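You operate a simulated robot arm through the tools that you are given. There is no shell and no other tool. Be economical: measure what you need, move in short steps, check, and stop when the job is done.

Carry out the task below with a simulated two-armed robot. There is one attempt and no reset: what you move stays moved.

JOB
Put the purple magnet away in the magnet tin and press its lid back on.
Fine: hold the tin with one hand while you pull the lid off.

Only the result counts: the job must be done as asked and must still hold three seconds after the hand-in. Knocking over, shifting, dropping, spilling or breaking anything else fails it. Lids that push on must go on centred and level and be pressed home; caps that screw on are set level and turned clockwise until they are tight.

ROBOT AND FRAMES
Two 6-joint arms with two-finger grippers on one trunk, on a base that drives. Base frame: it is fixed to the floor where the robot stands at the start and does not move with it; the origin is under the middle of the robot, x ahead of it, y to its left, z up; the surface under the hand at the start is at about z = 0.8. Lengths are in m, angles in rad, forces in N, time in s.
The left shoulder is at the start at [0.03, 0.178, 1.113], the right one opposite. With the tool pointing down near the work surface each hand reaches from about 0.56 to 0.76 m from the robot's upright axis, wherever it stands, measured 20 degrees to its own side. Places, roughly: counter under the felt board [0.5, 0, 0.8]; magnet tin lid (11x11x6 cm) [0.5, 0.2, 0.9]. Payload 2.54 kg a hand.
Tool frame (each hand has its own): the origin (TCP) lies between the finger pads and is the grasp point; the fingertips stand 0.03 m ahead of it; z points along the fingers, y is the line along which they close. Largest opening 0.116 m; the body of the gripper starts 0.095 m behind the TCP.
Orientation is told as [roll, pitch, yaw] about the base's x, y, z axes, in that order, counted from this pose: with the fingers straight down and closing along the base's y, the tool's x points along the base's -x, its y along +y and its z along -z.

CONTROLS
- The arms move only by the tool jog_arm. It takes "left_targets", "right_targets" or both (then of equal length, played together; a hand with none holds still); each is text: rows parted by semicolons, each of 7 numbers parted by spaces: the shift along the tool's x, y, z in units of 20 mm (1.0 is 20 mm), then the turn, a rotation vector about the tool's x, y, z in units of 6 degrees (1.0 is 6 degrees), then the finger opening in m, from 0 to 0.116. In form: dx dy dz rx ry rz jaw; .... A call has 1 to 10 rows; each row shifts and turns the commanded pose from where the row before left it, along the tool's axes as they then stand. A call with a number of a shift or a turn outside -1 to 1 is refused whole. Each row takes 0.2 s and may step no farther than 0.05 m and 0.15 rad from the row before; otherwise, or with a gripper value out of range, the whole call is refused. Where a pose cannot be reached the arm comes as near as it can. A force on the tool above 40 N (or 10 N above the force at the start of the call, whichever is more), or a blocked arm, ends the call early, and 0.2 s more pass. Each finger travels about 0.153 m/s and halts on what it meets, pressing with about 25 N; the grip force reading is that of the motor and also rises with nothing between the fingers. The clock runs only during rows and for 0.2 s after the last one: add rows that do not move to give the fingers time. The reply holds the time, the measured pose of the TCP, the force on the tool along the base axes, the opening and the grip force, in the units named above and with some noise, with the torque about the TCP (base axes, N m) and any sound that the robot's microphone picked up.
- Cameras (640 x 400 px; columns grow to the right, rows downward): "scene" is now at [0.0502, 0.003, 1.8344]; the picture's right is [0.06, -1.00, 0.00], its down [-0.74, -0.04, -0.68] and it looks along [0.67, 0.04, -0.74] (base axes); focal length 256 px, centre (320, 200). "left" rides on the left gripper at [0.069, 0.015, -0.122] in its tool frame; the picture's right is [-0.21, 0.98, 0.00], its down [-0.83, -0.18, -0.53] and it looks along [-0.52, -0.11, 0.85] (tool axes); focal length 251 px, centre (320, 200). "right" rides on the right gripper at [0.069, -0.015, -0.122] in its tool frame; the picture's right is [0.21, 0.98, 0.00], its down [-0.83, 0.18, -0.53] and it looks along [-0.52, 0.11, 0.85] (tool axes); focal length 251 px, centre (320, 200). There is no depth. A picture from a camera that has moved, and an enlarged one, comes with that camera's place and axes in the base frame and with its lens.
- snapshot(camera): a new picture of that camera. It takes no simulated time.
- slide_trunk(by): slides the trunk up (or, below 0, down) by that many m; the arms and the scene camera ride with it, the base frame stays. It gives what a move gives, with no picture.
- base_move(legs): drives the robot by 1 to 6 legs, each [ahead, left, turn to the left] in m, m and rad, along the robot's own axes; the way and the turn of a leg run together, so that a leg with both is an arc; at most 1.5 m and 3.142 rad a leg. The arms and the cameras ride along, it lands a little off, and it stops where it bumps. It gives what a move gives.
- aim_head(pan, tilt): turns the head with the scene camera to pan (to the left, within 2.496 rad either way) and tilt (down, from -0.506 to 1.204), counted from straight ahead of the robot. It gives what a move gives.
- zoom(camera, box): a new picture of the part [left, top, right, bottom] of that camera's present view, enlarged. It takes no simulated time.
- job_done(): hands the job in; it is judged then, once.

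Work in short steps. Places have to be worked out from the pictures, the camera data and where the tool is seen: move nearer, look again, correct. Check each grasp and each placing, and mend what went wrong. You have 120 turns and 88 pictures in all, those below and enlarged ones among them. Open the grippers and draw the arms clear of the work before you hand the job in, unless the task says otherwise; then end with one line.

The tools are called after "Emit:" as a command line: name --argument value ..., lists and objects as JSON in quotes. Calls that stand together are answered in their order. jog_arm: Moves the arms, as the interface text tells. Its arguments: {"type":"object","properties":{"left_targets":{"type":"string"},"right_targets":{"type":"string"}},"required":[]} The other tools are called the same way: slide_trunk (by) slides the trunk up or down; base_move (legs) drives the base; aim_head (pan, tilt) turns the head that bears the scene camera; snapshot (camera) takes a picture; zoom (camera, box) takes an enlarged picture of a part of a camera's view; job_done () hands the job in.

At the start:

```text
time_s: 0.0
left_tcp_pos: [0.4613, 0.2659, 1.4098]
left_orientation: [0.0, 0.001, 0.001]
left_force: [-0.1, -0.7, 0.4]
left_moment: [0.02, 0.01, -0.01]
left_finger_gap: 0.116
left_gripper_force: 0.1
right_tcp_pos: [0.5101, -0.1757, 1.4484]
right_orientation: [0.0, -0.001, 0.0]
right_force: [0.1, 0.0, -0.3]
right_moment: [-0.01, 0.0, 0.01]
right_finger_gap: 0.1156
right_gripper_force: 0.2
trunk travel left (down, up): [-0.325, 0.215]
robot x, y, heading: [-0.0012, -0.001, 0.0]
head pan, tilt: [0.061, 0.829]
```

scene: 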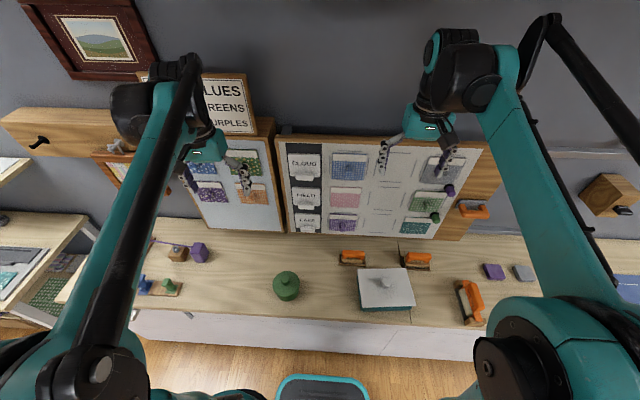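
right: 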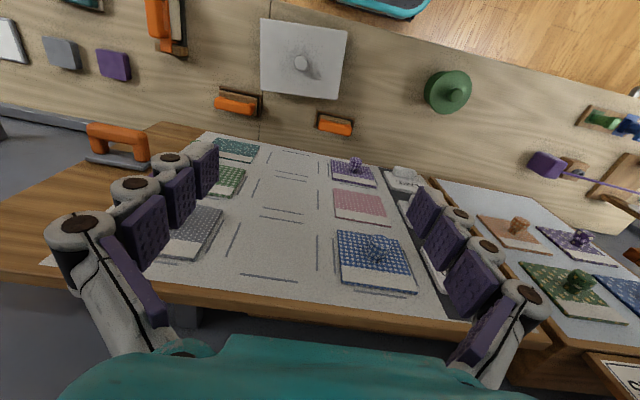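
left: 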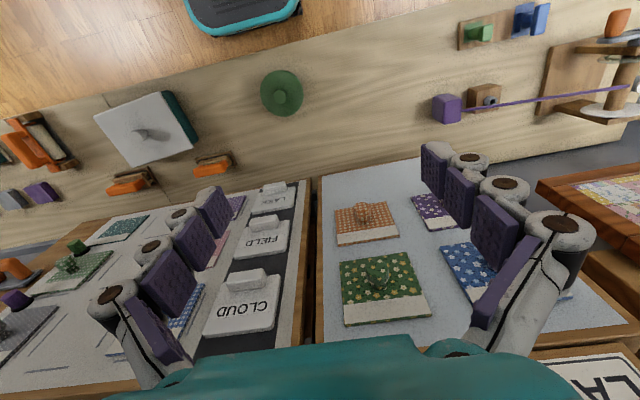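

The scene shows several candidates (green round pot, white-lidded box, several purple things). I'll zoom to identify them.

Emit:
zoom --camera "scene" --box '[230, 220, 430, 345]'

Emit:
zoom --camera "scene" --box '[400, 140, 560, 340]'

Emit:
zoom --camera "scene" --box '[120, 220, 280, 320]'

Emit:
zoom --camera "scene" --box '[270, 130, 490, 267]'

```text
3.20 times, centred on (330, 282) of scene
camera zoom: at [0.0502, 0.003, 1.8344], right [0.06, -1.0, 0.0], down [-0.74, -0.04, -0.68], along [0.67, 0.04, -0.74], focal length 819 px, centre (288, -64)
```

zoom: 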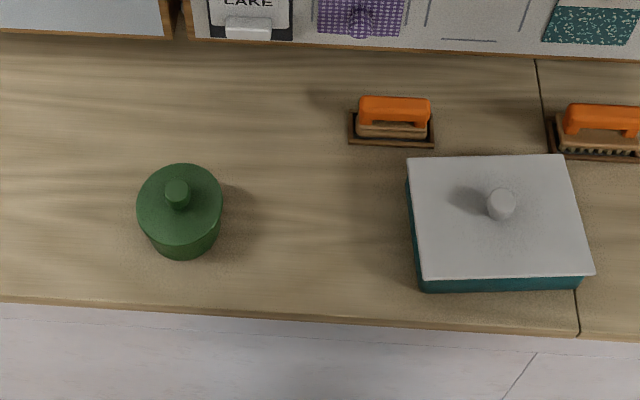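

```text
2.00 times, centred on (480, 240) of scene
camera zoom: at [0.0502, 0.003, 1.8344], right [0.06, -1.0, 0.0], down [-0.74, -0.04, -0.68], along [0.67, 0.04, -0.74], focal length 512 px, centre (0, 120)
```

zoom: 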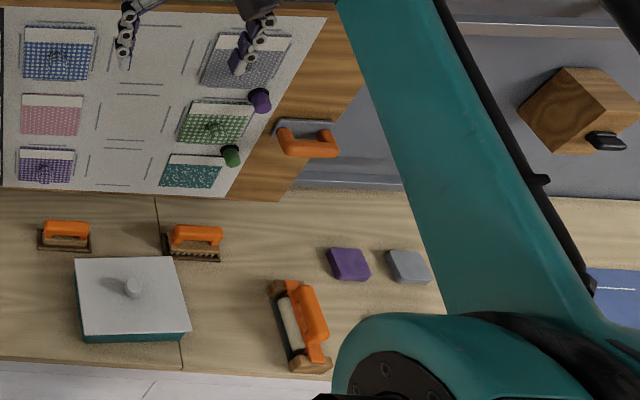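

```text
4.00 times, centred on (200, 270) of scene
camera zoom: at [0.0502, 0.003, 1.8344], right [0.06, -1.0, 0.0], down [-0.74, -0.04, -0.68], along [0.67, 0.04, -0.74], focal length 1023 px, centre (800, -80)
```

zoom: 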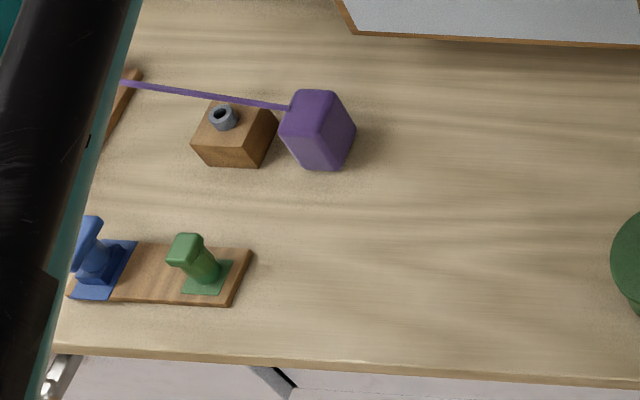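

```text
2.91 times, centred on (380, 198) of scene
camera zoom: at [0.0502, 0.003, 1.8344], right [0.06, -1.0, 0.0], down [-0.74, -0.04, -0.68], along [0.67, 0.04, -0.74], focal length 744 px, centre (146, 204)
```

zoom: 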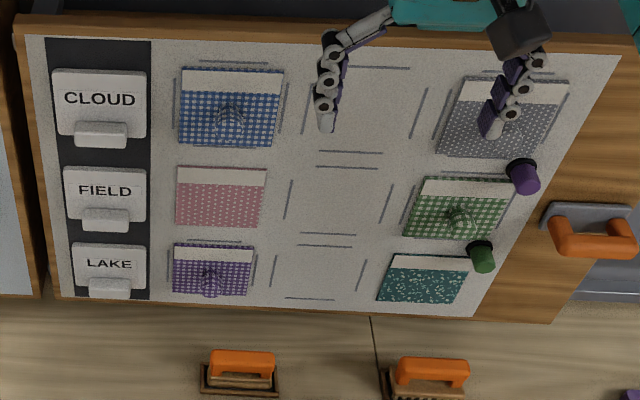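

The tin is evidently the green round one (knob top ≈ (0.484, 0.167, 0.875)); the purple magnet is the small purple cylinder on the felt board ≈ (0.69, −0.40, 1.21). I'll back up and shift left so both hands can work at the tin.

Emit:
base_move --legs '[[-0.14, 0.0, 0.0], [0.0, 0.167, 0.0]]'

Emit:
aim_head --pan 0.0 --tilt 0.9

Emit:
snapshot --camera "scene"

Emit:
snapshot --camera "right"

```text
time_s: 2.4
left_tcp_pos: [0.3238, 0.4271, 1.4096]
left_orientation: [0.0, 0.002, -0.004]
left_force: [-0.2, 1.2, -0.2]
left_moment: [-0.03, -0.02, -0.03]
left_finger_gap: 0.116
left_gripper_force: 0.1
right_tcp_pos: [0.3725, -0.0138, 1.448]
right_orientation: [-0.001, 0.002, -0.003]
right_force: [0.6, 0.1, 0.1]
right_moment: [0.03, -0.01, -0.03]
right_finger_gap: 0.116
right_gripper_force: 0.1
trunk travel left (down, up): [-0.325, 0.215]
robot x, y, heading: [-0.1358, 0.1623, -0.003]
head pan, tilt: [0.061, 0.829]
```

```text
time_s: 3.0
left_tcp_pos: [0.3243, 0.429, 1.4092]
left_orientation: [0.001, -0.001, -0.003]
left_force: [-0.6, -0.2, -0.9]
left_moment: [-0.01, -0.01, 0.01]
left_finger_gap: 0.1158
left_gripper_force: 0.0
right_tcp_pos: [0.3731, -0.0121, 1.4482]
right_orientation: [-0.002, 0.0, -0.003]
right_force: [1.0, -0.5, -0.2]
right_moment: [-0.04, -0.01, 0.0]
right_finger_gap: 0.1162
right_gripper_force: 0.1
trunk travel left (down, up): [-0.325, 0.215]
robot x, y, heading: [-0.1388, 0.165, -0.004]
head pan, tilt: [0.0, 0.901]
```

```text
80 pictures are left
camera scene: at [-0.0908, 0.1638, 1.829], right [0.0, -1.0, 0.0], down [-0.78, 0.0, -0.62], along [0.62, 0.0, -0.78], focal length 256 px, centre (320, 200)
```

scene: 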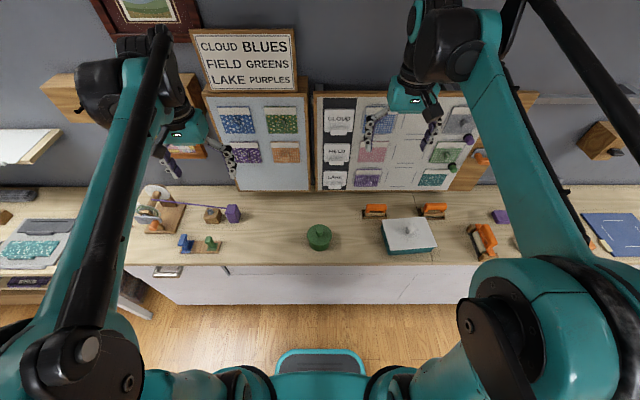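

```text
79 pictures are left
camera right: at [0.3027, -0.0276, 1.5711], right [-0.21, 0.98, 0.0], down [0.83, 0.18, 0.53], along [0.52, 0.11, -0.85], focal length 251 px, centre (320, 200)
```

right: 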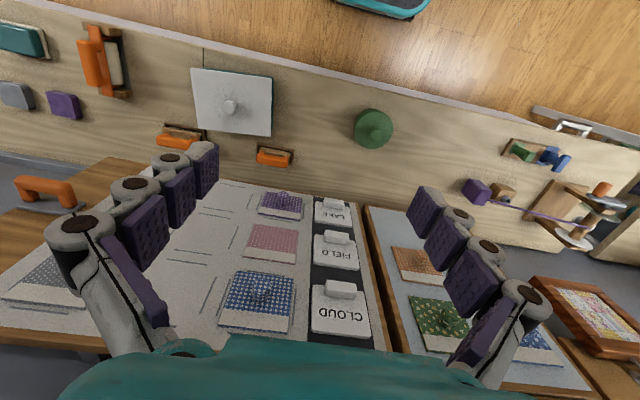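

Now lower the right hand to get a side look at the tin, tilting it forward; the left also comes down some.

Emit:
jog_arm --right_targets "0 0 1 0 0 0 0.116;0 0 1 0 0 0 0.116;0 0 1 0 0 0 0.116;0 0 1 0 0 0 0.116;0 0 1 0 0 0 0.116;0 0 1 0 0 0 0.116;0 0 1 0 0 0 0.116;0 0 1 0 0 0 0.116;0 0 1 0 0 0 0.116;0 0 1 0 0 0 0.116" --left_targets "-1 0 1 0 0 0 0.116;-1 0 1 0 0 0 0.116;-1 0 1 0 0 0 0.116;-1 0 1 0 0 0 0.116;-1 0 1 0 0 0 0.116;-1 0 1 0 0 0 0.116;-1 0 1 0 0 0 0.116;-1 0 1 0 0 0 0.116;0 0 1 0 0 0 0.116;0 0 1 0 0 0 0.116"

Emit:
jog_arm --right_targets "0 0 1 0 -1 0 0.116;0 0 1 0 -1 0 0.116;0 0 1 0 -1 0 0.116;0 0 1 0 -1 0 0.116;1 0 1 0 -1 0 0.116;1 0 1 0 -1 0 0.116;1 0 1 0 -1 0 0.116;1 0 1 0 -0.5 0 0.116;1 0 1 0 0 0 0.116;1 0 0 0 0 0 0.116"

Emit:
snapshot --camera "right"

Emit:
snapshot --camera "left"

```text
time_s: 5.2
left_tcp_pos: [0.4859, 0.4277, 1.2104]
left_orientation: [0.0, -0.001, -0.003]
left_force: [-0.3, 0.0, 0.0]
left_moment: [-0.02, 0.03, 0.0]
left_finger_gap: 0.116
left_gripper_force: 0.0
right_tcp_pos: [0.3726, -0.0122, 1.2482]
right_orientation: [0.002, 0.001, -0.002]
right_force: [-0.3, -0.7, -1.1]
right_moment: [0.0, 0.03, 0.0]
right_finger_gap: 0.1158
right_gripper_force: 0.2
trunk travel left (down, up): [-0.325, 0.215]
robot x, y, heading: [-0.1384, 0.166, -0.005]
head pan, tilt: [0.0, 0.901]
```

```text
time_s: 7.4
left_tcp_pos: [0.4845, 0.4284, 1.2109]
left_orientation: [0.0, -0.002, -0.004]
left_force: [0.4, -0.6, -0.3]
left_moment: [0.01, 0.01, 0.03]
left_finger_gap: 0.1159
left_gripper_force: 0.1
right_tcp_pos: [0.3802, -0.0137, 1.1102]
right_orientation: [0.001, -0.785, -0.003]
right_force: [-0.4, 0.0, -0.4]
right_moment: [0.02, 0.0, -0.01]
right_finger_gap: 0.116
right_gripper_force: 0.1
right hand out of reach, approached as far as the arm can: row 7, 8, 9, 10
trunk travel left (down, up): [-0.325, 0.215]
robot x, y, heading: [-0.141, 0.1656, -0.005]
head pan, tilt: [0.0, 0.901]
```

```text
78 pictures are left
camera right: at [0.2464, -0.0292, 1.1479], right [-0.15, 0.98, -0.15], down [0.21, 0.18, 0.96], along [0.97, 0.11, -0.23], focal length 251 px, centre (320, 200)
```

right: 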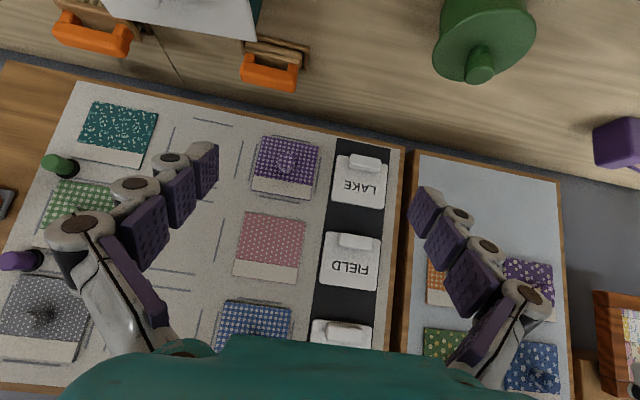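

```text
77 pictures are left
camera left: at [0.415, 0.4444, 1.3319], right [0.22, 0.98, 0.0], down [0.82, -0.18, 0.53], along [0.52, -0.12, -0.85], focal length 251 px, centre (320, 200)
```

left: 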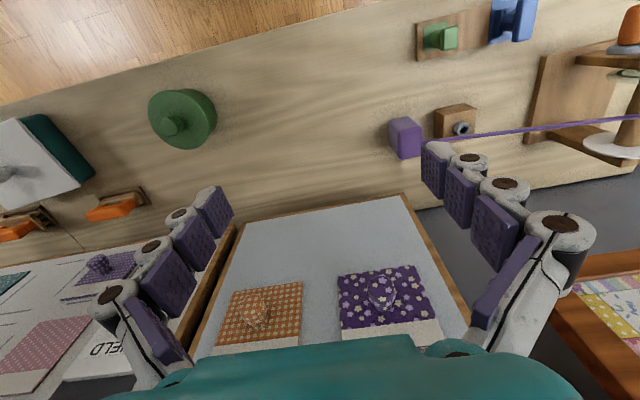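

I'll zoom on the tin in the right view to see lid versus body.

Emit:
zoom --camera "right" --box '[410, 0, 570, 100]'

```text
4.00 times, centred on (490, 50) of right
camera zoom: at [0.2464, -0.0292, 1.1479], right [-0.15, 0.98, -0.15], down [0.21, 0.18, 0.96], along [0.97, 0.11, -0.23], focal length 1006 px, centre (-360, 800)
```

zoom: 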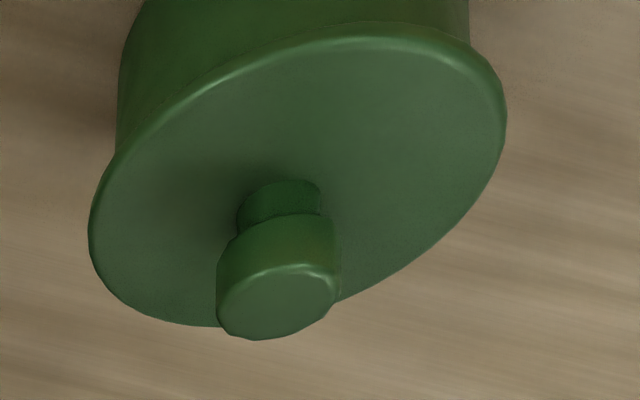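

The lid is a thin disc (~11 cm) with a mushroom knob (top ≈ 0.905), body ~9.5 cm wide and ~6.5 cm tall. I'll use the right hand tilted forward on the body, left hand down on the knob; back the base up for the tilted wrist.

Emit:
base_move --legs '[[-0.08, -0.08, 0.0]]'

```text
time_s: 8.6
left_tcp_pos: [0.4026, 0.3494, 1.2113]
left_orientation: [0.0, 0.001, -0.002]
left_force: [-0.4, 0.2, -0.8]
left_moment: [0.03, -0.04, 0.03]
left_finger_gap: 0.1159
left_gripper_force: 0.0
right_tcp_pos: [0.3025, -0.0946, 1.1084]
right_orientation: [0.0, -0.784, -0.003]
right_force: [0.0, 0.3, -0.9]
right_moment: [0.0, 0.02, -0.01]
right_finger_gap: 0.1161
right_gripper_force: 0.0
trunk travel left (down, up): [-0.325, 0.215]
robot x, y, heading: [-0.2185, 0.0833, -0.004]
head pan, tilt: [0.0, 0.901]
```

Shift the right hand left towards the tin's y, staying high, and see where it really stands.

Emit:
jog_arm --right_targets "0 1 0.3 0 0 0 0.116;0 1 0.3 0 0 0 0.116;0 1 0.3 0 0 0 0.116;0 1 0.3 0 0 0 0.116;0 1 0.3 0 0 0 0.116;0 1 0.3 0 0 0 0.116;0 1 0.3 0 0 0 0.116;0 1 0.3 0 0 0 0.116;0 1 0.3 0 0 0 0.116;0 1 0.3 0 0 0 0.116"

```text
time_s: 10.8
left_tcp_pos: [0.4032, 0.3511, 1.2108]
left_orientation: [0.0, 0.0, -0.001]
left_force: [0.6, 0.1, -0.6]
left_moment: [0.0, 0.04, 0.0]
left_finger_gap: 0.1159
left_gripper_force: 0.0
right_tcp_pos: [0.3473, 0.1065, 1.0694]
right_orientation: [0.0, -0.786, -0.003]
right_force: [-0.5, 0.1, 0.2]
right_moment: [-0.01, -0.05, 0.03]
right_finger_gap: 0.1159
right_gripper_force: 0.0
right hand out of reach, approached as far as the arm can: row 3
trunk travel left (down, up): [-0.325, 0.215]
robot x, y, heading: [-0.2176, 0.0811, -0.002]
head pan, tilt: [0.0, 0.901]
```

Now lower it vertically behind the tin with the y correction.

Emit:
jog_arm --right_targets "0 1 0 0 0 0 0.116;0 1 0 0 0 0 0.116;0 0.9 0.5 0 0 0 0.116;0.7 0 1 0 0 0 0.116;0.8 0 0.8 0 0 0 0.116;0.8 0 0.8 0 0 0 0.116"

Emit:
snapshot --camera "right"

```text
time_s: 12.2
left_tcp_pos: [0.4035, 0.3502, 1.2097]
left_orientation: [0.002, 0.001, -0.003]
left_force: [-0.1, -0.1, -0.9]
left_moment: [-0.03, 0.01, 0.0]
left_finger_gap: 0.1162
left_gripper_force: 0.1
right_tcp_pos: [0.3603, 0.1681, 0.9954]
right_orientation: [0.0, -0.78, -0.001]
right_force: [0.5, -0.5, -0.1]
right_moment: [-0.01, 0.04, 0.0]
right_finger_gap: 0.1159
right_gripper_force: 0.1
right hand out of reach, approached as far as the arm can: row 6
trunk travel left (down, up): [-0.325, 0.215]
robot x, y, heading: [-0.217, 0.0837, 0.005]
head pan, tilt: [0.0, 0.901]
```

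```text
75 pictures are left
camera right: at [0.2262, 0.1525, 1.0345], right [-0.15, 0.98, -0.15], down [0.21, 0.18, 0.96], along [0.97, 0.11, -0.23], focal length 251 px, centre (320, 200)
```

right: 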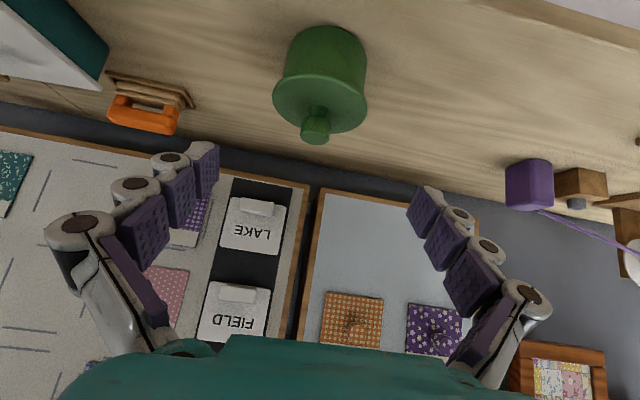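

Lowering the trunk will let the tilted hand come in low. First measure the tin from this view.

Emit:
zoom --camera "right" --box '[240, 10, 400, 160]'

Emit:
slide_trunk --by -0.1

Emit:
snapshot --camera "right"

```text
2.67 times, centred on (320, 85) of right
camera zoom: at [0.2262, 0.1525, 1.0345], right [-0.15, 0.98, -0.15], down [0.21, 0.18, 0.96], along [0.97, 0.11, -0.23], focal length 670 px, centre (320, 507)
```

zoom: 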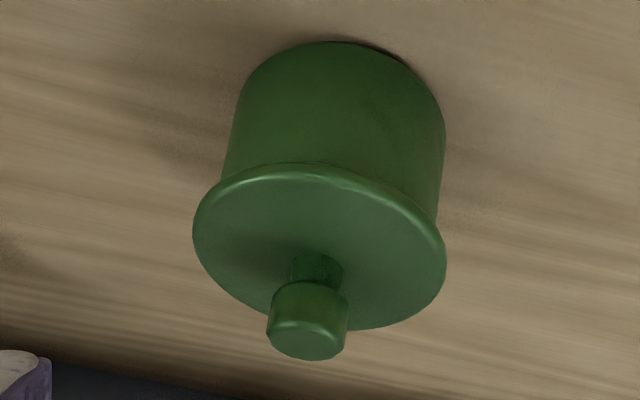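

```text
time_s: 13.6
left_tcp_pos: [0.4032, 0.3494, 1.1101]
left_orientation: [0.0, 0.0, 0.0]
left_force: [0.0, -0.5, 0.4]
left_moment: [-0.03, 0.01, 0.0]
left_finger_gap: 0.1159
left_gripper_force: 0.1
right_tcp_pos: [0.3608, 0.1672, 0.8972]
right_orientation: [-0.002, -0.781, -0.002]
right_force: [0.3, 0.2, 1.0]
right_moment: [0.02, 0.0, 0.01]
right_finger_gap: 0.116
right_gripper_force: 0.1
trunk travel left (down, up): [-0.225, 0.315]
robot x, y, heading: [-0.2178, 0.0802, -0.003]
head pan, tilt: [0.0, 0.901]
```

```text
73 pictures are left
camera right: at [0.2256, 0.1521, 0.9353], right [-0.15, 0.98, -0.15], down [0.21, 0.18, 0.96], along [0.97, 0.11, -0.23], focal length 251 px, centre (320, 200)
```

right: 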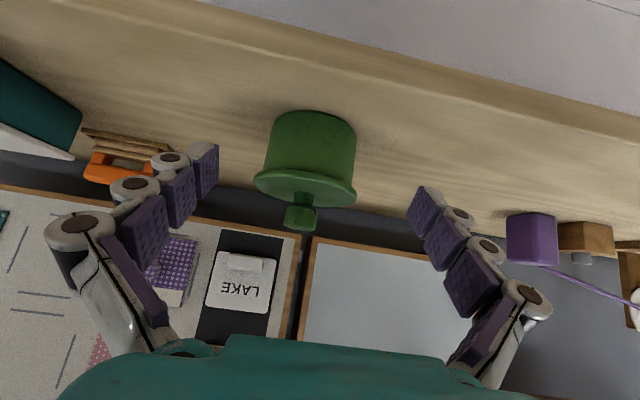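

Tin centre ≈ (0.486, 0.164), lid underside ≈ 0.857. Tilt 9° more and approach low along the body; stop part-way to check.

Emit:
jog_arm --right_targets "0 0 0 0 -1 0 0.116;0 0 0 0 -0.5 0 0.116;-0.083 -0.02 0.867 0 0 0 0.116;-0.083 -0.02 0.867 0 0 0 0.116;-0.083 -0.02 0.867 0 0 0 0.116"

Emit:
snapshot --camera "right"

```text
time_s: 14.8
left_tcp_pos: [0.4038, 0.3495, 1.1087]
left_orientation: [-0.002, 0.0, -0.001]
left_force: [0.3, 0.9, -0.2]
left_moment: [0.02, 0.03, 0.01]
left_finger_gap: 0.116
left_gripper_force: 0.0
right_tcp_pos: [0.4282, 0.183, 0.888]
right_orientation: [0.0, -0.936, -0.002]
right_force: [-0.6, -0.5, -0.5]
right_moment: [0.0, -0.03, 0.01]
right_finger_gap: 0.116
right_gripper_force: 0.1
right hand out of reach, approached as far as the arm can: row 1, 2
trunk travel left (down, up): [-0.225, 0.315]
robot x, y, heading: [-0.214, 0.0864, -0.002]
head pan, tilt: [0.0, 0.901]
```

```text
72 pictures are left
camera right: at [0.289, 0.1671, 0.907], right [-0.12, 0.98, -0.17], down [0.06, 0.18, 0.98], along [0.99, 0.11, -0.08], focal length 251 px, centre (320, 200)
```

right: 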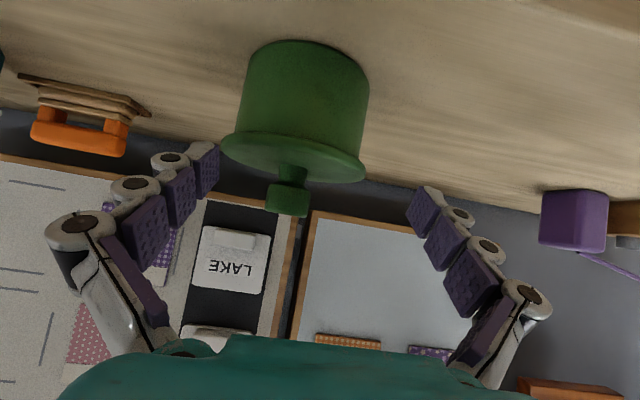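

The reach limit nudged it off in y and high. Correct y first, then go straight down outside the lid, then check.

Emit:
jog_arm --right_targets "0 -0.95 0 0 0 0 0.116;0.8 0 0.59 0 0 0 0.116;0.8 0 0.59 0 0 0 0.116;0.4 0 0.3 0 0 0 0.116"

```text
time_s: 15.8
left_tcp_pos: [0.404, 0.3504, 1.111]
left_orientation: [0.0, 0.0, -0.001]
left_force: [0.0, -0.8, 0.7]
left_moment: [0.0, -0.03, 0.02]
left_finger_gap: 0.1158
left_gripper_force: 0.0
right_tcp_pos: [0.4383, 0.1702, 0.8448]
right_orientation: [-0.004, -0.936, 0.001]
right_force: [-1.0, 1.3, 0.6]
right_moment: [-0.01, 0.0, 0.01]
right_finger_gap: 0.1161
right_gripper_force: 0.0
right hand out of reach, approached as far as the arm can: row 3, 4
trunk travel left (down, up): [-0.225, 0.315]
robot x, y, heading: [-0.2196, 0.0878, 0.002]
head pan, tilt: [0.0, 0.901]
```

Now advance to the grasp place around the body.

Emit:
jog_arm --right_targets "-0.17 -0.2 0.74 0 0 0 0.116;-0.17 -0.1 0.74 0 0 0 0.116"

Emit:
snapshot --camera "right"

Emit:
zoom --camera "scene" --box '[260, 160, 420, 300]'

```text
time_s: 16.4
left_tcp_pos: [0.4038, 0.3498, 1.1101]
left_orientation: [0.002, 0.0, -0.003]
left_force: [0.5, -0.1, 0.2]
left_moment: [0.02, -0.01, 0.0]
left_finger_gap: 0.116
left_gripper_force: 0.0
right_tcp_pos: [0.4649, 0.1632, 0.8331]
right_orientation: [0.0, -0.94, 0.001]
right_force: [0.3, -0.1, 0.2]
right_moment: [0.0, -0.02, -0.02]
right_finger_gap: 0.116
right_gripper_force: 0.1
trunk travel left (down, up): [-0.225, 0.315]
robot x, y, heading: [-0.2209, 0.0851, -0.002]
head pan, tilt: [0.0, 0.901]
```

```text
71 pictures are left
camera right: at [0.3257, 0.1482, 0.8505], right [-0.12, 0.98, -0.17], down [0.06, 0.18, 0.98], along [0.99, 0.11, -0.08], focal length 251 px, centre (320, 200)
```

right: 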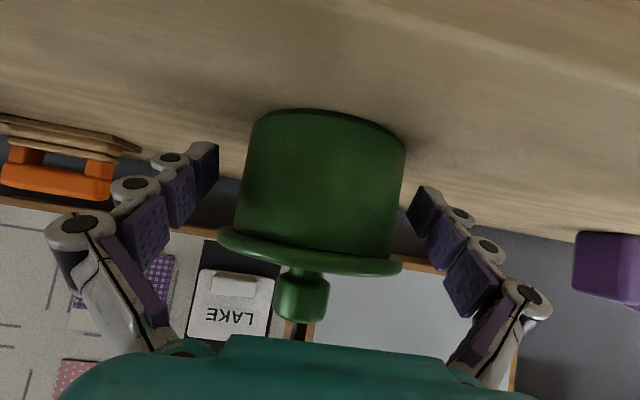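

```text
2.86 times, centred on (340, 230) of scene
camera zoom: at [-0.1711, 0.0826, 1.7289], right [0.0, -1.0, 0.0], down [-0.78, 0.0, -0.62], along [0.62, 0.0, -0.78], focal length 731 px, centre (263, 114)
```

zoom: 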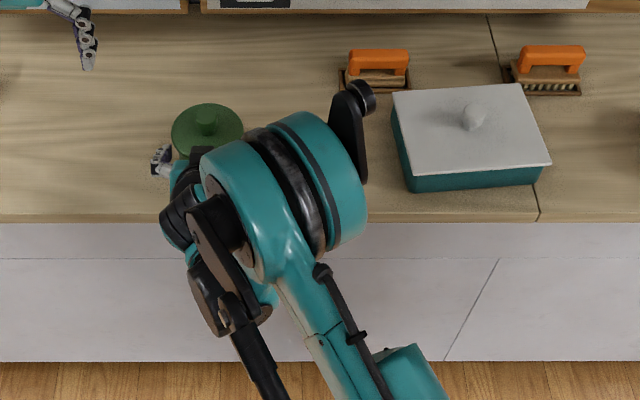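

Fingers straddle the body below the lid; nudge 4 mm in +y and close.

Emit:
jog_arm --right_targets "0 0.2 0 0 0 0 0.116;0 0 0 0 0 0 0.108;0 0 0 0 0 0 0.1;0 0 0 0 0 0 0.085;0 0 0 0 0 0 0.08"

Emit:
snapshot --camera "right"

```text
time_s: 17.6
left_tcp_pos: [0.4026, 0.3494, 1.1101]
left_orientation: [0.0, 0.0, -0.002]
left_force: [0.2, 0.1, 0.3]
left_moment: [0.02, 0.01, 0.01]
left_finger_gap: 0.116
left_gripper_force: 0.0
right_tcp_pos: [0.4659, 0.1665, 0.833]
right_orientation: [-0.002, -0.939, -0.002]
right_force: [-0.4, 0.7, 2.3]
right_moment: [0.13, -0.03, 0.0]
right_finger_gap: 0.0931
right_gripper_force: 25.4
trunk travel left (down, up): [-0.225, 0.315]
robot x, y, heading: [-0.2156, 0.0821, -0.002]
head pan, tilt: [0.0, 0.901]
```

```text
69 pictures are left
camera right: at [0.326, 0.1517, 0.8504], right [-0.12, 0.98, -0.17], down [0.06, 0.18, 0.98], along [0.99, 0.11, -0.08], focal length 251 px, centre (320, 200)
```

right: 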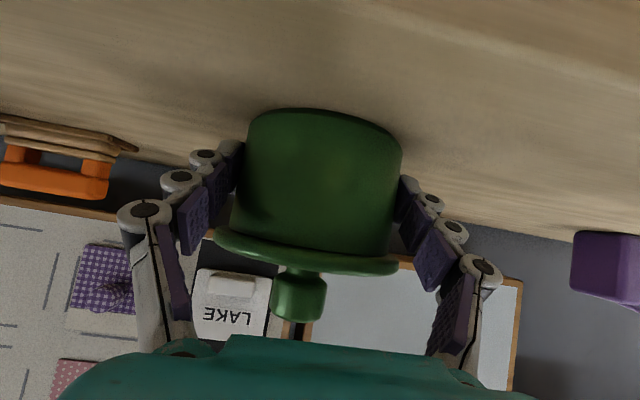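

Tin is gripped (0.093 m). Now bring the left hand over the knob at x≈0.486, y≈0.167.

Emit:
jog_arm --left_targets "-0.415 -0.915 0 0 0 0 0.08;-0.415 -0.915 0 0 0 0 0.08;-0.415 -0.915 0 0 0 0 0.08;-0.415 -0.915 0 0 0 0 0.08;-0.415 -0.915 0 0 0 0 0.08;-0.415 -0.915 0 0 0 0 0.08;-0.415 -0.915 0 0 0 0 0.08;-0.415 -0.915 0 0 0 0 0.08;-0.415 -0.915 0 0 0 0 0.08;-0.415 -0.915 0 0 0 0 0.08"

Emit:
snapshot --camera "left"

Emit:
snapshot --camera "scene"

```text
time_s: 19.8
left_tcp_pos: [0.4866, 0.1656, 1.1106]
left_orientation: [0.0, 0.0, -0.003]
left_force: [0.0, 0.5, -0.5]
left_moment: [0.01, -0.02, 0.04]
left_finger_gap: 0.08
left_gripper_force: 0.1
right_tcp_pos: [0.4642, 0.1668, 0.8339]
right_orientation: [-0.001, -0.938, -0.001]
right_force: [0.7, -0.1, 2.1]
right_moment: [0.07, -0.12, 0.02]
right_finger_gap: 0.0929
right_gripper_force: 25.1
trunk travel left (down, up): [-0.225, 0.315]
robot x, y, heading: [-0.2165, 0.0837, -0.0]
head pan, tilt: [0.0, 0.901]
```

```text
68 pictures are left
camera left: at [0.4179, 0.1818, 1.2302], right [0.22, 0.98, 0.0], down [0.83, -0.18, 0.53], along [0.52, -0.11, -0.85], focal length 251 px, centre (320, 200)
```

left: 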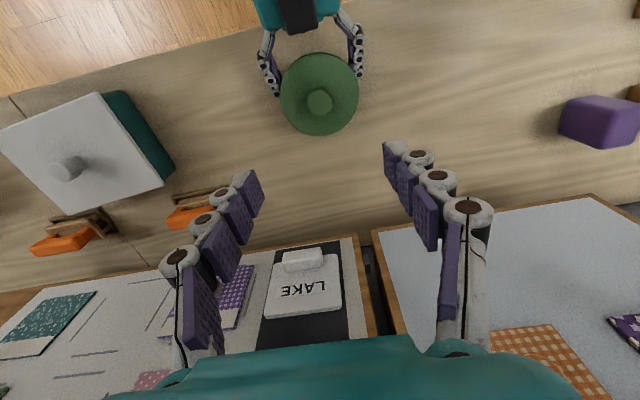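

```text
67 pictures are left
camera scene: at [-0.1713, 0.0819, 1.7289], right [0.0, -1.0, 0.0], down [-0.78, 0.0, -0.62], along [0.62, 0.0, -0.78], focal length 256 px, centre (320, 200)
```

scene: 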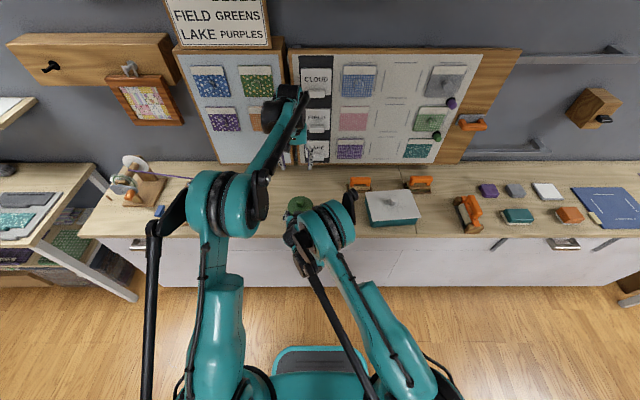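

Knob seen at ≈(0.477, 0.168). Descend with a small x correction and recheck.

Emit:
jog_arm --left_targets "0.3 0 1 0 0 0 0.06;0.1 0.1 1 0 0 0 0.06;0 0 1 0 0 0 0.06;0 0 1 0 0 0 0.06;0 0 1 0 0 0 0.06;0 0 0.8 0 0 0 0.06"

Emit:
snapshot --camera "left"

Emit:
snapshot --camera "right"

```text
time_s: 21.1
left_tcp_pos: [0.4787, 0.169, 0.9948]
left_orientation: [0.0, -0.001, -0.002]
left_force: [-0.9, 1.1, -0.1]
left_moment: [-0.03, 0.0, 0.02]
left_finger_gap: 0.0598
left_gripper_force: 0.0
right_tcp_pos: [0.4653, 0.1673, 0.8344]
right_orientation: [-0.003, -0.938, -0.002]
right_force: [-0.6, -0.2, 1.7]
right_moment: [0.07, 0.0, 0.0]
right_finger_gap: 0.0931
right_gripper_force: 24.7
trunk travel left (down, up): [-0.225, 0.315]
robot x, y, heading: [-0.219, 0.0826, 0.002]
head pan, tilt: [0.0, 0.901]
```

```text
66 pictures are left
camera left: at [0.4106, 0.1836, 1.1148], right [0.22, 0.98, 0.0], down [0.83, -0.18, 0.53], along [0.52, -0.12, -0.85], focal length 251 px, centre (320, 200)
```

left: 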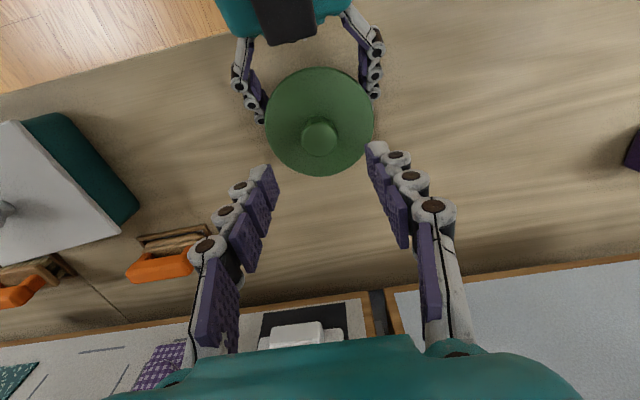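

```text
65 pictures are left
camera right: at [0.326, 0.1517, 0.8504], right [-0.12, 0.98, -0.17], down [0.06, 0.18, 0.98], along [0.99, 0.11, -0.08], focal length 251 px, centre (320, 200)
```

right: 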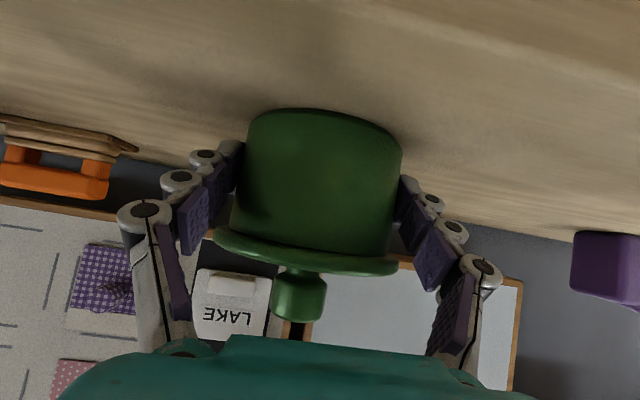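

Knob centre ≈ (0.475, 0.168). Descend around it to TCP z ≈ 0.906 and look.

Emit:
jog_arm --left_targets "0.15 0 0.9 0 0 0 0.06;0 0 0.9 0 0 0 0.06;0 0 0.9 0 0 0 0.06;0 0 0.9 0 0 0 0.06;0 0 0.85 0 0 0 0.06"

Emit:
snapshot --camera "left"

Emit:
snapshot --camera "right"

```text
time_s: 22.4
left_tcp_pos: [0.4743, 0.1686, 0.9041]
left_orientation: [0.0, 0.001, -0.001]
left_force: [-0.2, -0.8, 0.3]
left_moment: [0.01, 0.0, 0.01]
left_finger_gap: 0.0598
left_gripper_force: 0.1
right_tcp_pos: [0.4657, 0.1671, 0.8336]
right_orientation: [-0.002, -0.939, -0.002]
right_force: [0.3, 0.2, 1.3]
right_moment: [0.01, -0.03, 0.03]
right_finger_gap: 0.0929
right_gripper_force: 25.4
trunk travel left (down, up): [-0.225, 0.315]
robot x, y, heading: [-0.2168, 0.0867, 0.001]
head pan, tilt: [0.0, 0.901]
```

```text
64 pictures are left
camera left: at [0.4068, 0.1843, 1.0259], right [0.22, 0.98, 0.0], down [0.83, -0.18, 0.53], along [0.52, -0.12, -0.85], focal length 251 px, centre (320, 200)
```

left: 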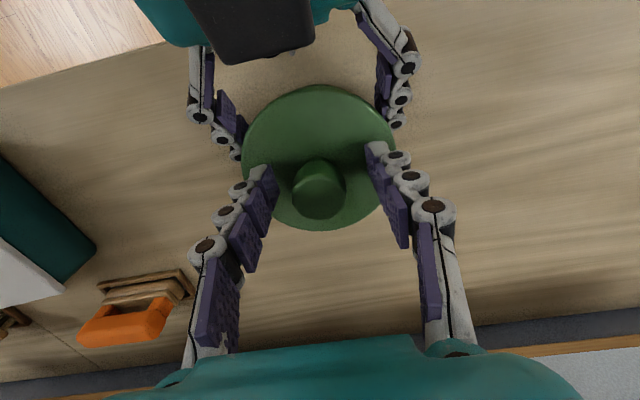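

```text
63 pictures are left
camera right: at [0.326, 0.1517, 0.8504], right [-0.12, 0.98, -0.17], down [0.06, 0.18, 0.98], along [0.99, 0.11, -0.08], focal length 251 px, centre (320, 200)
```

right: 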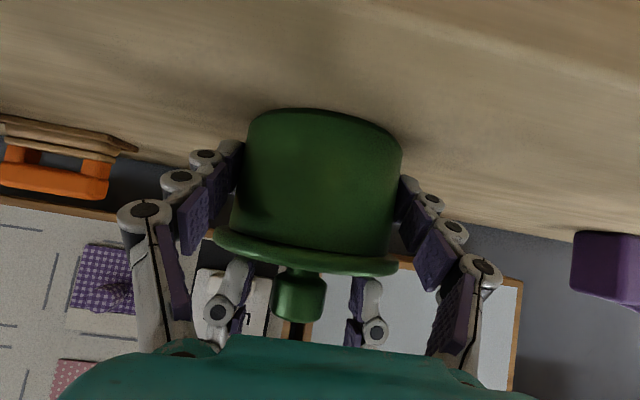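

Fingers straddle the knob well. Nudge 3 mm and close.

Emit:
jog_arm --left_targets "0.12 0 0 0 0 0 0.05;0 0 0 0 0 0 0.035;0 0 0 0 0 0 0.02;0 0 0 0 0 0 0.01"

Emit:
snapshot --camera "left"

```text
time_s: 23.4
left_tcp_pos: [0.4719, 0.1682, 0.9056]
left_orientation: [-0.001, 0.0, -0.002]
left_force: [-1.2, -10.0, 0.7]
left_moment: [-0.18, 0.0, -0.1]
left_finger_gap: 0.0299
left_gripper_force: 25.0
right_tcp_pos: [0.4648, 0.1673, 0.834]
right_orientation: [-0.001, -0.94, 0.001]
right_force: [-0.5, 8.1, 1.6]
right_moment: [-0.38, 0.1, 0.14]
right_finger_gap: 0.0932
right_gripper_force: 25.3
trunk travel left (down, up): [-0.225, 0.315]
robot x, y, heading: [-0.2162, 0.0819, -0.0]
head pan, tilt: [0.0, 0.901]
```

```text
62 pictures are left
camera left: at [0.4039, 0.1836, 1.0264], right [0.22, 0.98, 0.0], down [0.83, -0.18, 0.53], along [0.52, -0.12, -0.85], focal length 251 px, centre (320, 200)
```

left: 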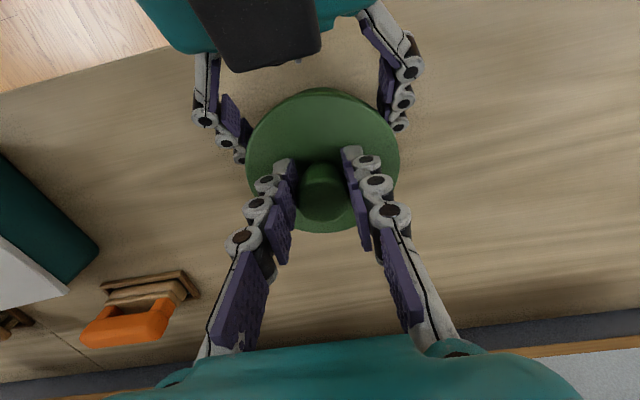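

Knob gripped; relieve the 10 N sideways bias by ~1.5 mm and start pulling up gently.

Emit:
jog_arm --left_targets "0 -0.08 0 0 0 0 0.01;0 0 0 0 0 0 0.01;0 0 -0.1 0 0 0 0.01;0 0 -0.15 0 0 0 0.01"

```text
time_s: 24.4
left_tcp_pos: [0.4723, 0.1673, 0.9115]
left_orientation: [-0.001, 0.001, -0.004]
left_force: [-0.4, -0.2, -1.2]
left_moment: [0.01, -0.02, -0.02]
left_finger_gap: 0.0297
left_gripper_force: 24.9
right_tcp_pos: [0.4653, 0.1655, 0.8338]
right_orientation: [-0.001, -0.939, -0.001]
right_force: [0.2, -1.6, 3.4]
right_moment: [0.1, -0.15, -0.02]
right_finger_gap: 0.0929
right_gripper_force: 24.8
trunk travel left (down, up): [-0.225, 0.315]
robot x, y, heading: [-0.2172, 0.085, -0.005]
head pan, tilt: [0.0, 0.901]
```

It rose 5 mm with almost no force; check whether the lid came with it or the fingers slipped.

Emit:
snapshot --camera "right"

```text
61 pictures are left
camera right: at [0.326, 0.1511, 0.8504], right [-0.12, 0.98, -0.17], down [0.06, 0.18, 0.98], along [0.99, 0.11, -0.08], focal length 251 px, centre (320, 200)
```

right: 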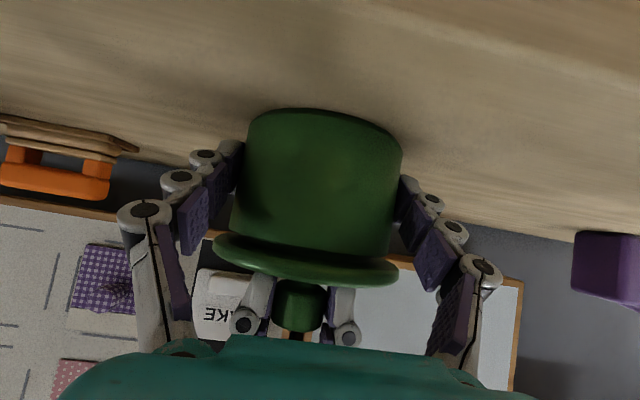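

The lid rose with the knob. Continue lifting straight up.

Emit:
jog_arm --left_targets "0 0 -0.5 0 0 0 0.01;0 0 -0.5 0 0 0 0.01;0 0 -0.7 0 0 0 0.01;0 0 -1 0 0 0 0.01;0 0 -1 0 0 0 0.01;0 0 -1 0 0 0 0.01"

Emit:
snapshot --camera "right"

Emit:
snapshot --camera "left"

```text
time_s: 25.8
left_tcp_pos: [0.4729, 0.1689, 1.0052]
left_orientation: [0.001, 0.0, -0.002]
left_force: [-0.5, 0.2, -0.5]
left_moment: [0.0, 0.04, 0.0]
left_finger_gap: 0.03
left_gripper_force: 24.9
right_tcp_pos: [0.4653, 0.1678, 0.8324]
right_orientation: [-0.001, -0.94, -0.003]
right_force: [-1.2, -0.6, 2.0]
right_moment: [0.12, -0.03, 0.05]
right_finger_gap: 0.0931
right_gripper_force: 25.0
trunk travel left (down, up): [-0.225, 0.315]
robot x, y, heading: [-0.2195, 0.0846, -0.002]
head pan, tilt: [0.0, 0.901]
```

```text
60 pictures are left
camera right: at [0.3258, 0.1519, 0.8504], right [-0.12, 0.98, -0.17], down [0.06, 0.18, 0.98], along [0.99, 0.11, -0.08], focal length 251 px, centre (320, 200)
```

right: 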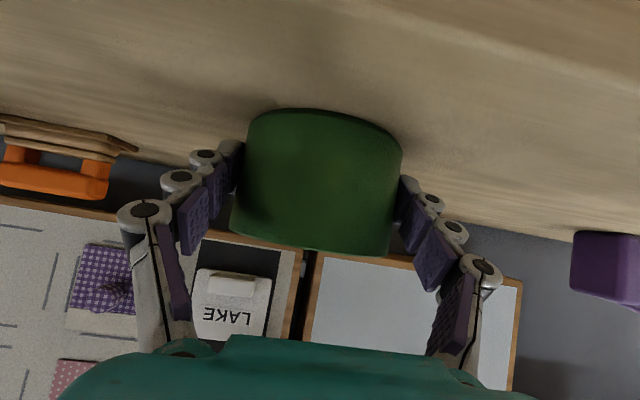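

```text
59 pictures are left
camera left: at [0.4048, 0.1837, 1.1256], right [0.22, 0.98, 0.0], down [0.83, -0.18, 0.53], along [0.52, -0.12, -0.85], focal length 251 px, centre (320, 200)
```

left: 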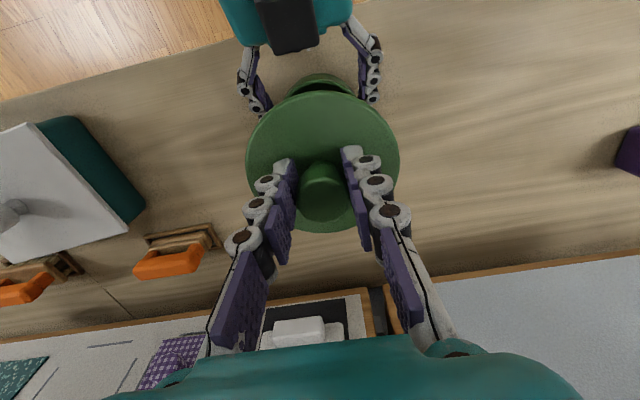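

Lid is off and held level. Now open the right hand and draw it back along its axis; raise the left with the lid.

Emit:
jog_arm --right_targets "0 0 0 0 0 0 0.1;0 0 0 0 0 0 0.116;0 0 0 0 0 0 0.116;0 0 -1 0 0 0 0.116;0 0 -1 0 0 0 0.116;0 0 -1 0 0 0 0.116;0 0 -1 0 0 0 0.116" --left_targets "0 0 0 0 0 0 0.01;0 0 -1 0 0 0 0.01;0 0 -1 0 0 0 0.01;0 0 -1 0 0 0 0.01;0 0 -1 0 0 0 0.01;0 0 -1 0 0 0 0.01;0 0 -1 0 0 0 0.01"

Emit:
snapshot --camera "left"

Emit:
snapshot --camera "right"

```text
time_s: 27.4
left_tcp_pos: [0.4718, 0.1661, 1.124]
left_orientation: [-0.002, -0.001, -0.002]
left_force: [-0.3, 0.4, 0.2]
left_moment: [0.0, 0.0, 0.0]
left_finger_gap: 0.0296
left_gripper_force: 24.8
right_tcp_pos: [0.4129, 0.1734, 0.8857]
right_orientation: [-0.001, -0.938, -0.002]
right_force: [1.3, 0.3, -0.7]
right_moment: [-0.05, -0.01, 0.04]
right_finger_gap: 0.1161
right_gripper_force: 0.0
right hand out of reach, approached as far as the arm can: row 6, 7
trunk travel left (down, up): [-0.225, 0.315]
robot x, y, heading: [-0.216, 0.0814, 0.002]
head pan, tilt: [0.0, 0.901]
```

```text
58 pictures are left
camera left: at [0.4035, 0.1824, 1.2455], right [0.22, 0.98, 0.0], down [0.83, -0.18, 0.53], along [0.52, -0.12, -0.85], focal length 251 px, centre (320, 200)
```

left: 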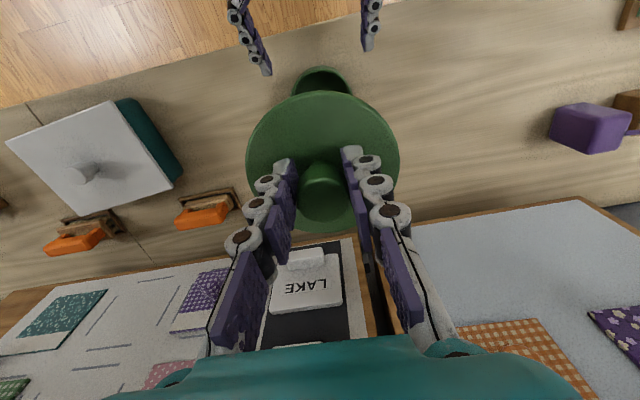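

```text
57 pictures are left
camera right: at [0.2722, 0.1585, 0.9031], right [-0.12, 0.98, -0.17], down [0.06, 0.18, 0.98], along [0.99, 0.11, -0.08], focal length 251 px, centre (320, 200)
```

right: 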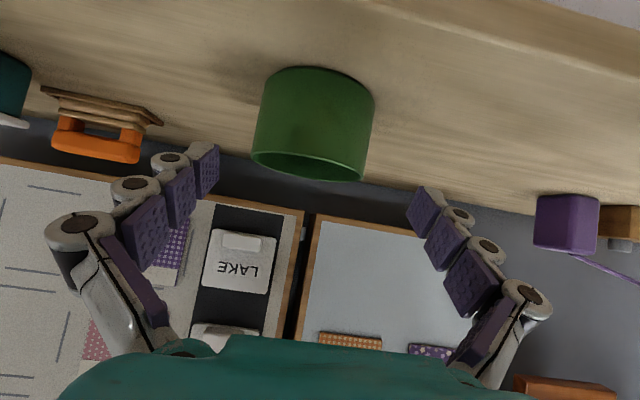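

Both clear. Raise the trunk back, move the right hand away to the right and up, and retract the left slightly with the lid.

Emit:
slide_trunk --by 0.1

Emit:
jog_arm --right_targets "-0.8 -1 -0.5 0 0 0 0.08;-0.8 -1 -0.5 0 0 0 0.08;-0.8 -1 -0.5 0 0 0 0.08;-0.8 -1 -0.3 0 0 0 0.08;-0.8 -1 -0.3 0 0 0 0.08;-0.8 -1 0 0 0 0 0.08;-0.8 -1 0 0 0 0 0.08;-0.8 -1 0 0 0 0 0.08;-0.8 -1 0 0 0 0 0.08;-0.8 -1 0 0 0 0 0.08" --left_targets "0.4 0.5 0 0 0 0 0.01;0.4 0.5 0 0 0 0 0.01;0.4 0.5 0 0 0 0 0.01;0.4 0.5 0 0 0 0 0.01;0.4 0.5 0 0 0 0 0.01;0.4 0.5 0 0 0 0 0.01;0.4 0.5 0 0 0 0 0.01;0.4 0.5 0 0 0 0 0.01;0.4 0.5 0 0 0 0 0.01;0.4 0.5 0 0 0 0 0.01"

```text
time_s: 28.7
left_tcp_pos: [0.4731, 0.1671, 1.2239]
left_orientation: [-0.001, -0.002, -0.002]
left_force: [0.5, -0.5, -0.1]
left_moment: [-0.03, 0.05, 0.03]
left_finger_gap: 0.0302
left_gripper_force: 25.0
right_tcp_pos: [0.4118, 0.1733, 0.9853]
right_orientation: [-0.004, -0.936, -0.002]
right_force: [0.0, -0.2, -0.3]
right_moment: [-0.02, 0.0, 0.0]
right_finger_gap: 0.116
right_gripper_force: 0.0
trunk travel left (down, up): [-0.325, 0.215]
robot x, y, heading: [-0.2207, 0.0845, -0.005]
head pan, tilt: [0.0, 0.901]
```

```text
time_s: 30.9
left_tcp_pos: [0.3928, 0.2686, 1.2241]
left_orientation: [-0.001, -0.001, -0.002]
left_force: [1.0, 0.2, -0.1]
left_moment: [-0.04, -0.03, -0.03]
left_finger_gap: 0.0299
left_gripper_force: 25.2
right_tcp_pos: [0.4729, -0.0246, 1.1395]
right_orientation: [-0.002, -0.939, -0.004]
right_force: [0.1, -0.8, 0.2]
right_moment: [0.0, -0.02, 0.07]
right_finger_gap: 0.0802
right_gripper_force: 0.1
trunk travel left (down, up): [-0.325, 0.215]
robot x, y, heading: [-0.2144, 0.084, -0.005]
head pan, tilt: [0.0, 0.901]
```

Drive the base to the right towards the magnet, then look.

Emit:
base_move --legs '[[0.0, -0.26, 0.0]]'

Emit:
snapshot --camera "right"

Emit:
snapshot --camera "scene"

```text
time_s: 32.7
left_tcp_pos: [0.3928, 0.0099, 1.2242]
left_orientation: [0.001, 0.0, -0.001]
left_force: [-0.4, 0.2, -1.1]
left_moment: [0.05, -0.02, 0.0]
left_finger_gap: 0.0298
left_gripper_force: 24.7
right_tcp_pos: [0.4722, -0.282, 1.1408]
right_orientation: [-0.001, -0.938, -0.001]
right_force: [-0.2, -0.5, 0.0]
right_moment: [-0.01, 0.03, 0.0]
right_finger_gap: 0.08
right_gripper_force: 0.2
trunk travel left (down, up): [-0.325, 0.215]
robot x, y, heading: [-0.2174, -0.1759, -0.001]
head pan, tilt: [0.0, 0.901]
```

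```text
56 pictures are left
camera right: at [0.3333, -0.2964, 1.157], right [-0.12, 0.98, -0.17], down [0.06, 0.18, 0.98], along [0.99, 0.11, -0.08], focal length 251 px, centre (320, 200)
```

right: 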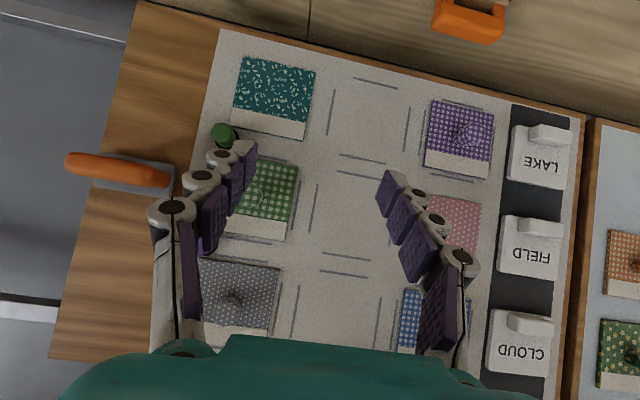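

```text
55 pictures are left
camera scene: at [-0.1714, -0.1748, 1.8289], right [0.0, -1.0, 0.0], down [-0.78, 0.0, -0.62], along [0.62, 0.0, -0.78], focal length 256 px, centre (320, 200)
```

scene: 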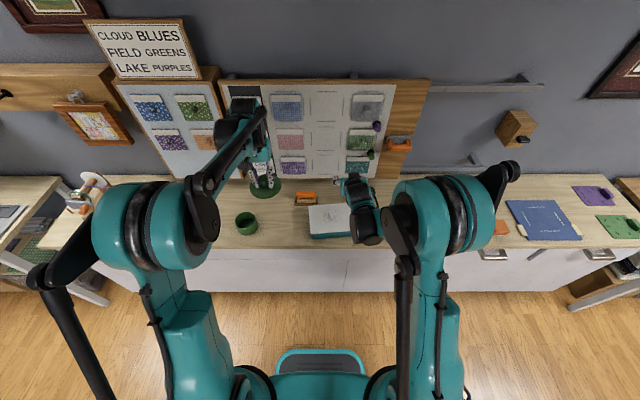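

Magnet estimate remains ≈ (0.69, −0.405, 1.215). Align the right hand in y and z and tilt it to horizontal, staying back from the board.

Emit:
jog_arm --right_targets "-0.5 -0.88 0 0 -1 0 0.08;-0.5 -0.88 0 0 -1 0 0.08;-0.5 -0.88 0 0 -1 0 0.08;-0.5 -0.88 0 0 -1 0 0.08;-0.5 -0.88 0 0 -1 0 0.08;-0.5 -0.88 0 0 -1 0 0.08;-0.5 -0.88 0 0 0 0 0.08"

Emit:
snapshot --camera "right"

Emit:
zoom --camera "scene" --box '[310, 70, 450, 190]'

```text
time_s: 34.3
left_tcp_pos: [0.3915, 0.0088, 1.2243]
left_orientation: [0.0, -0.001, -0.002]
left_force: [0.6, 0.3, -0.1]
left_moment: [0.03, 0.0, 0.01]
left_finger_gap: 0.03
left_gripper_force: 24.8
right_tcp_pos: [0.4945, -0.3956, 1.2002]
right_orientation: [0.003, -1.511, 0.0]
right_force: [0.1, 0.1, 0.4]
right_moment: [0.0, 0.0, 0.06]
right_finger_gap: 0.08
right_gripper_force: 0.0
right hand out of reach, approached as far as the arm can: row 6
trunk travel left (down, up): [-0.325, 0.215]
robot x, y, heading: [-0.2176, -0.1732, -0.001]
head pan, tilt: [0.0, 0.901]
```

```text
54 pictures are left
camera right: at [0.3679, -0.4106, 1.1393], right [-0.02, 0.98, -0.21], down [-0.48, 0.18, 0.86], along [0.87, 0.12, 0.47], focal length 251 px, centre (320, 200)
```

right: 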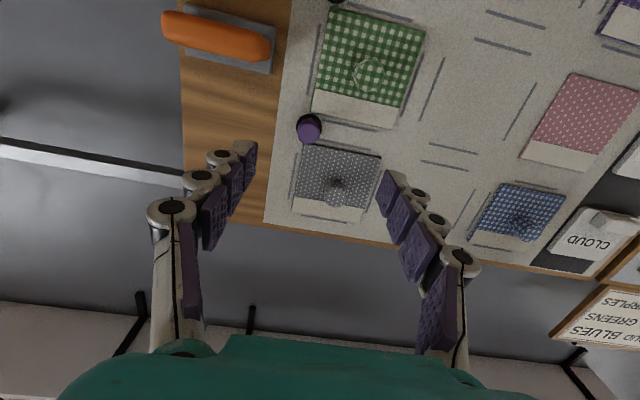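

```text
3.33 times, centred on (380, 130) of scene
camera zoom: at [-0.1722, -0.1754, 1.829], right [0.0, -1.0, 0.0], down [-0.78, 0.0, -0.62], along [0.62, 0.0, -0.78], focal length 853 px, centre (120, 433)
```

zoom: 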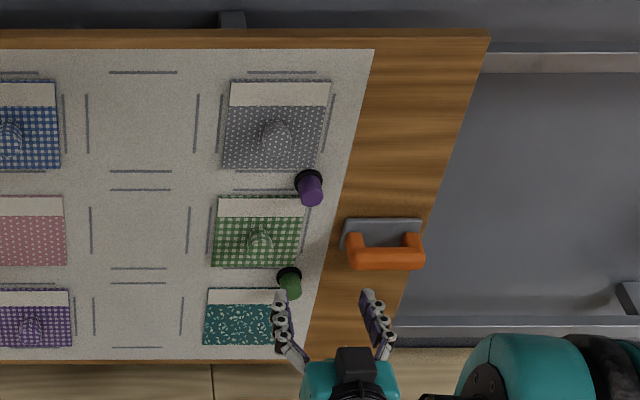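

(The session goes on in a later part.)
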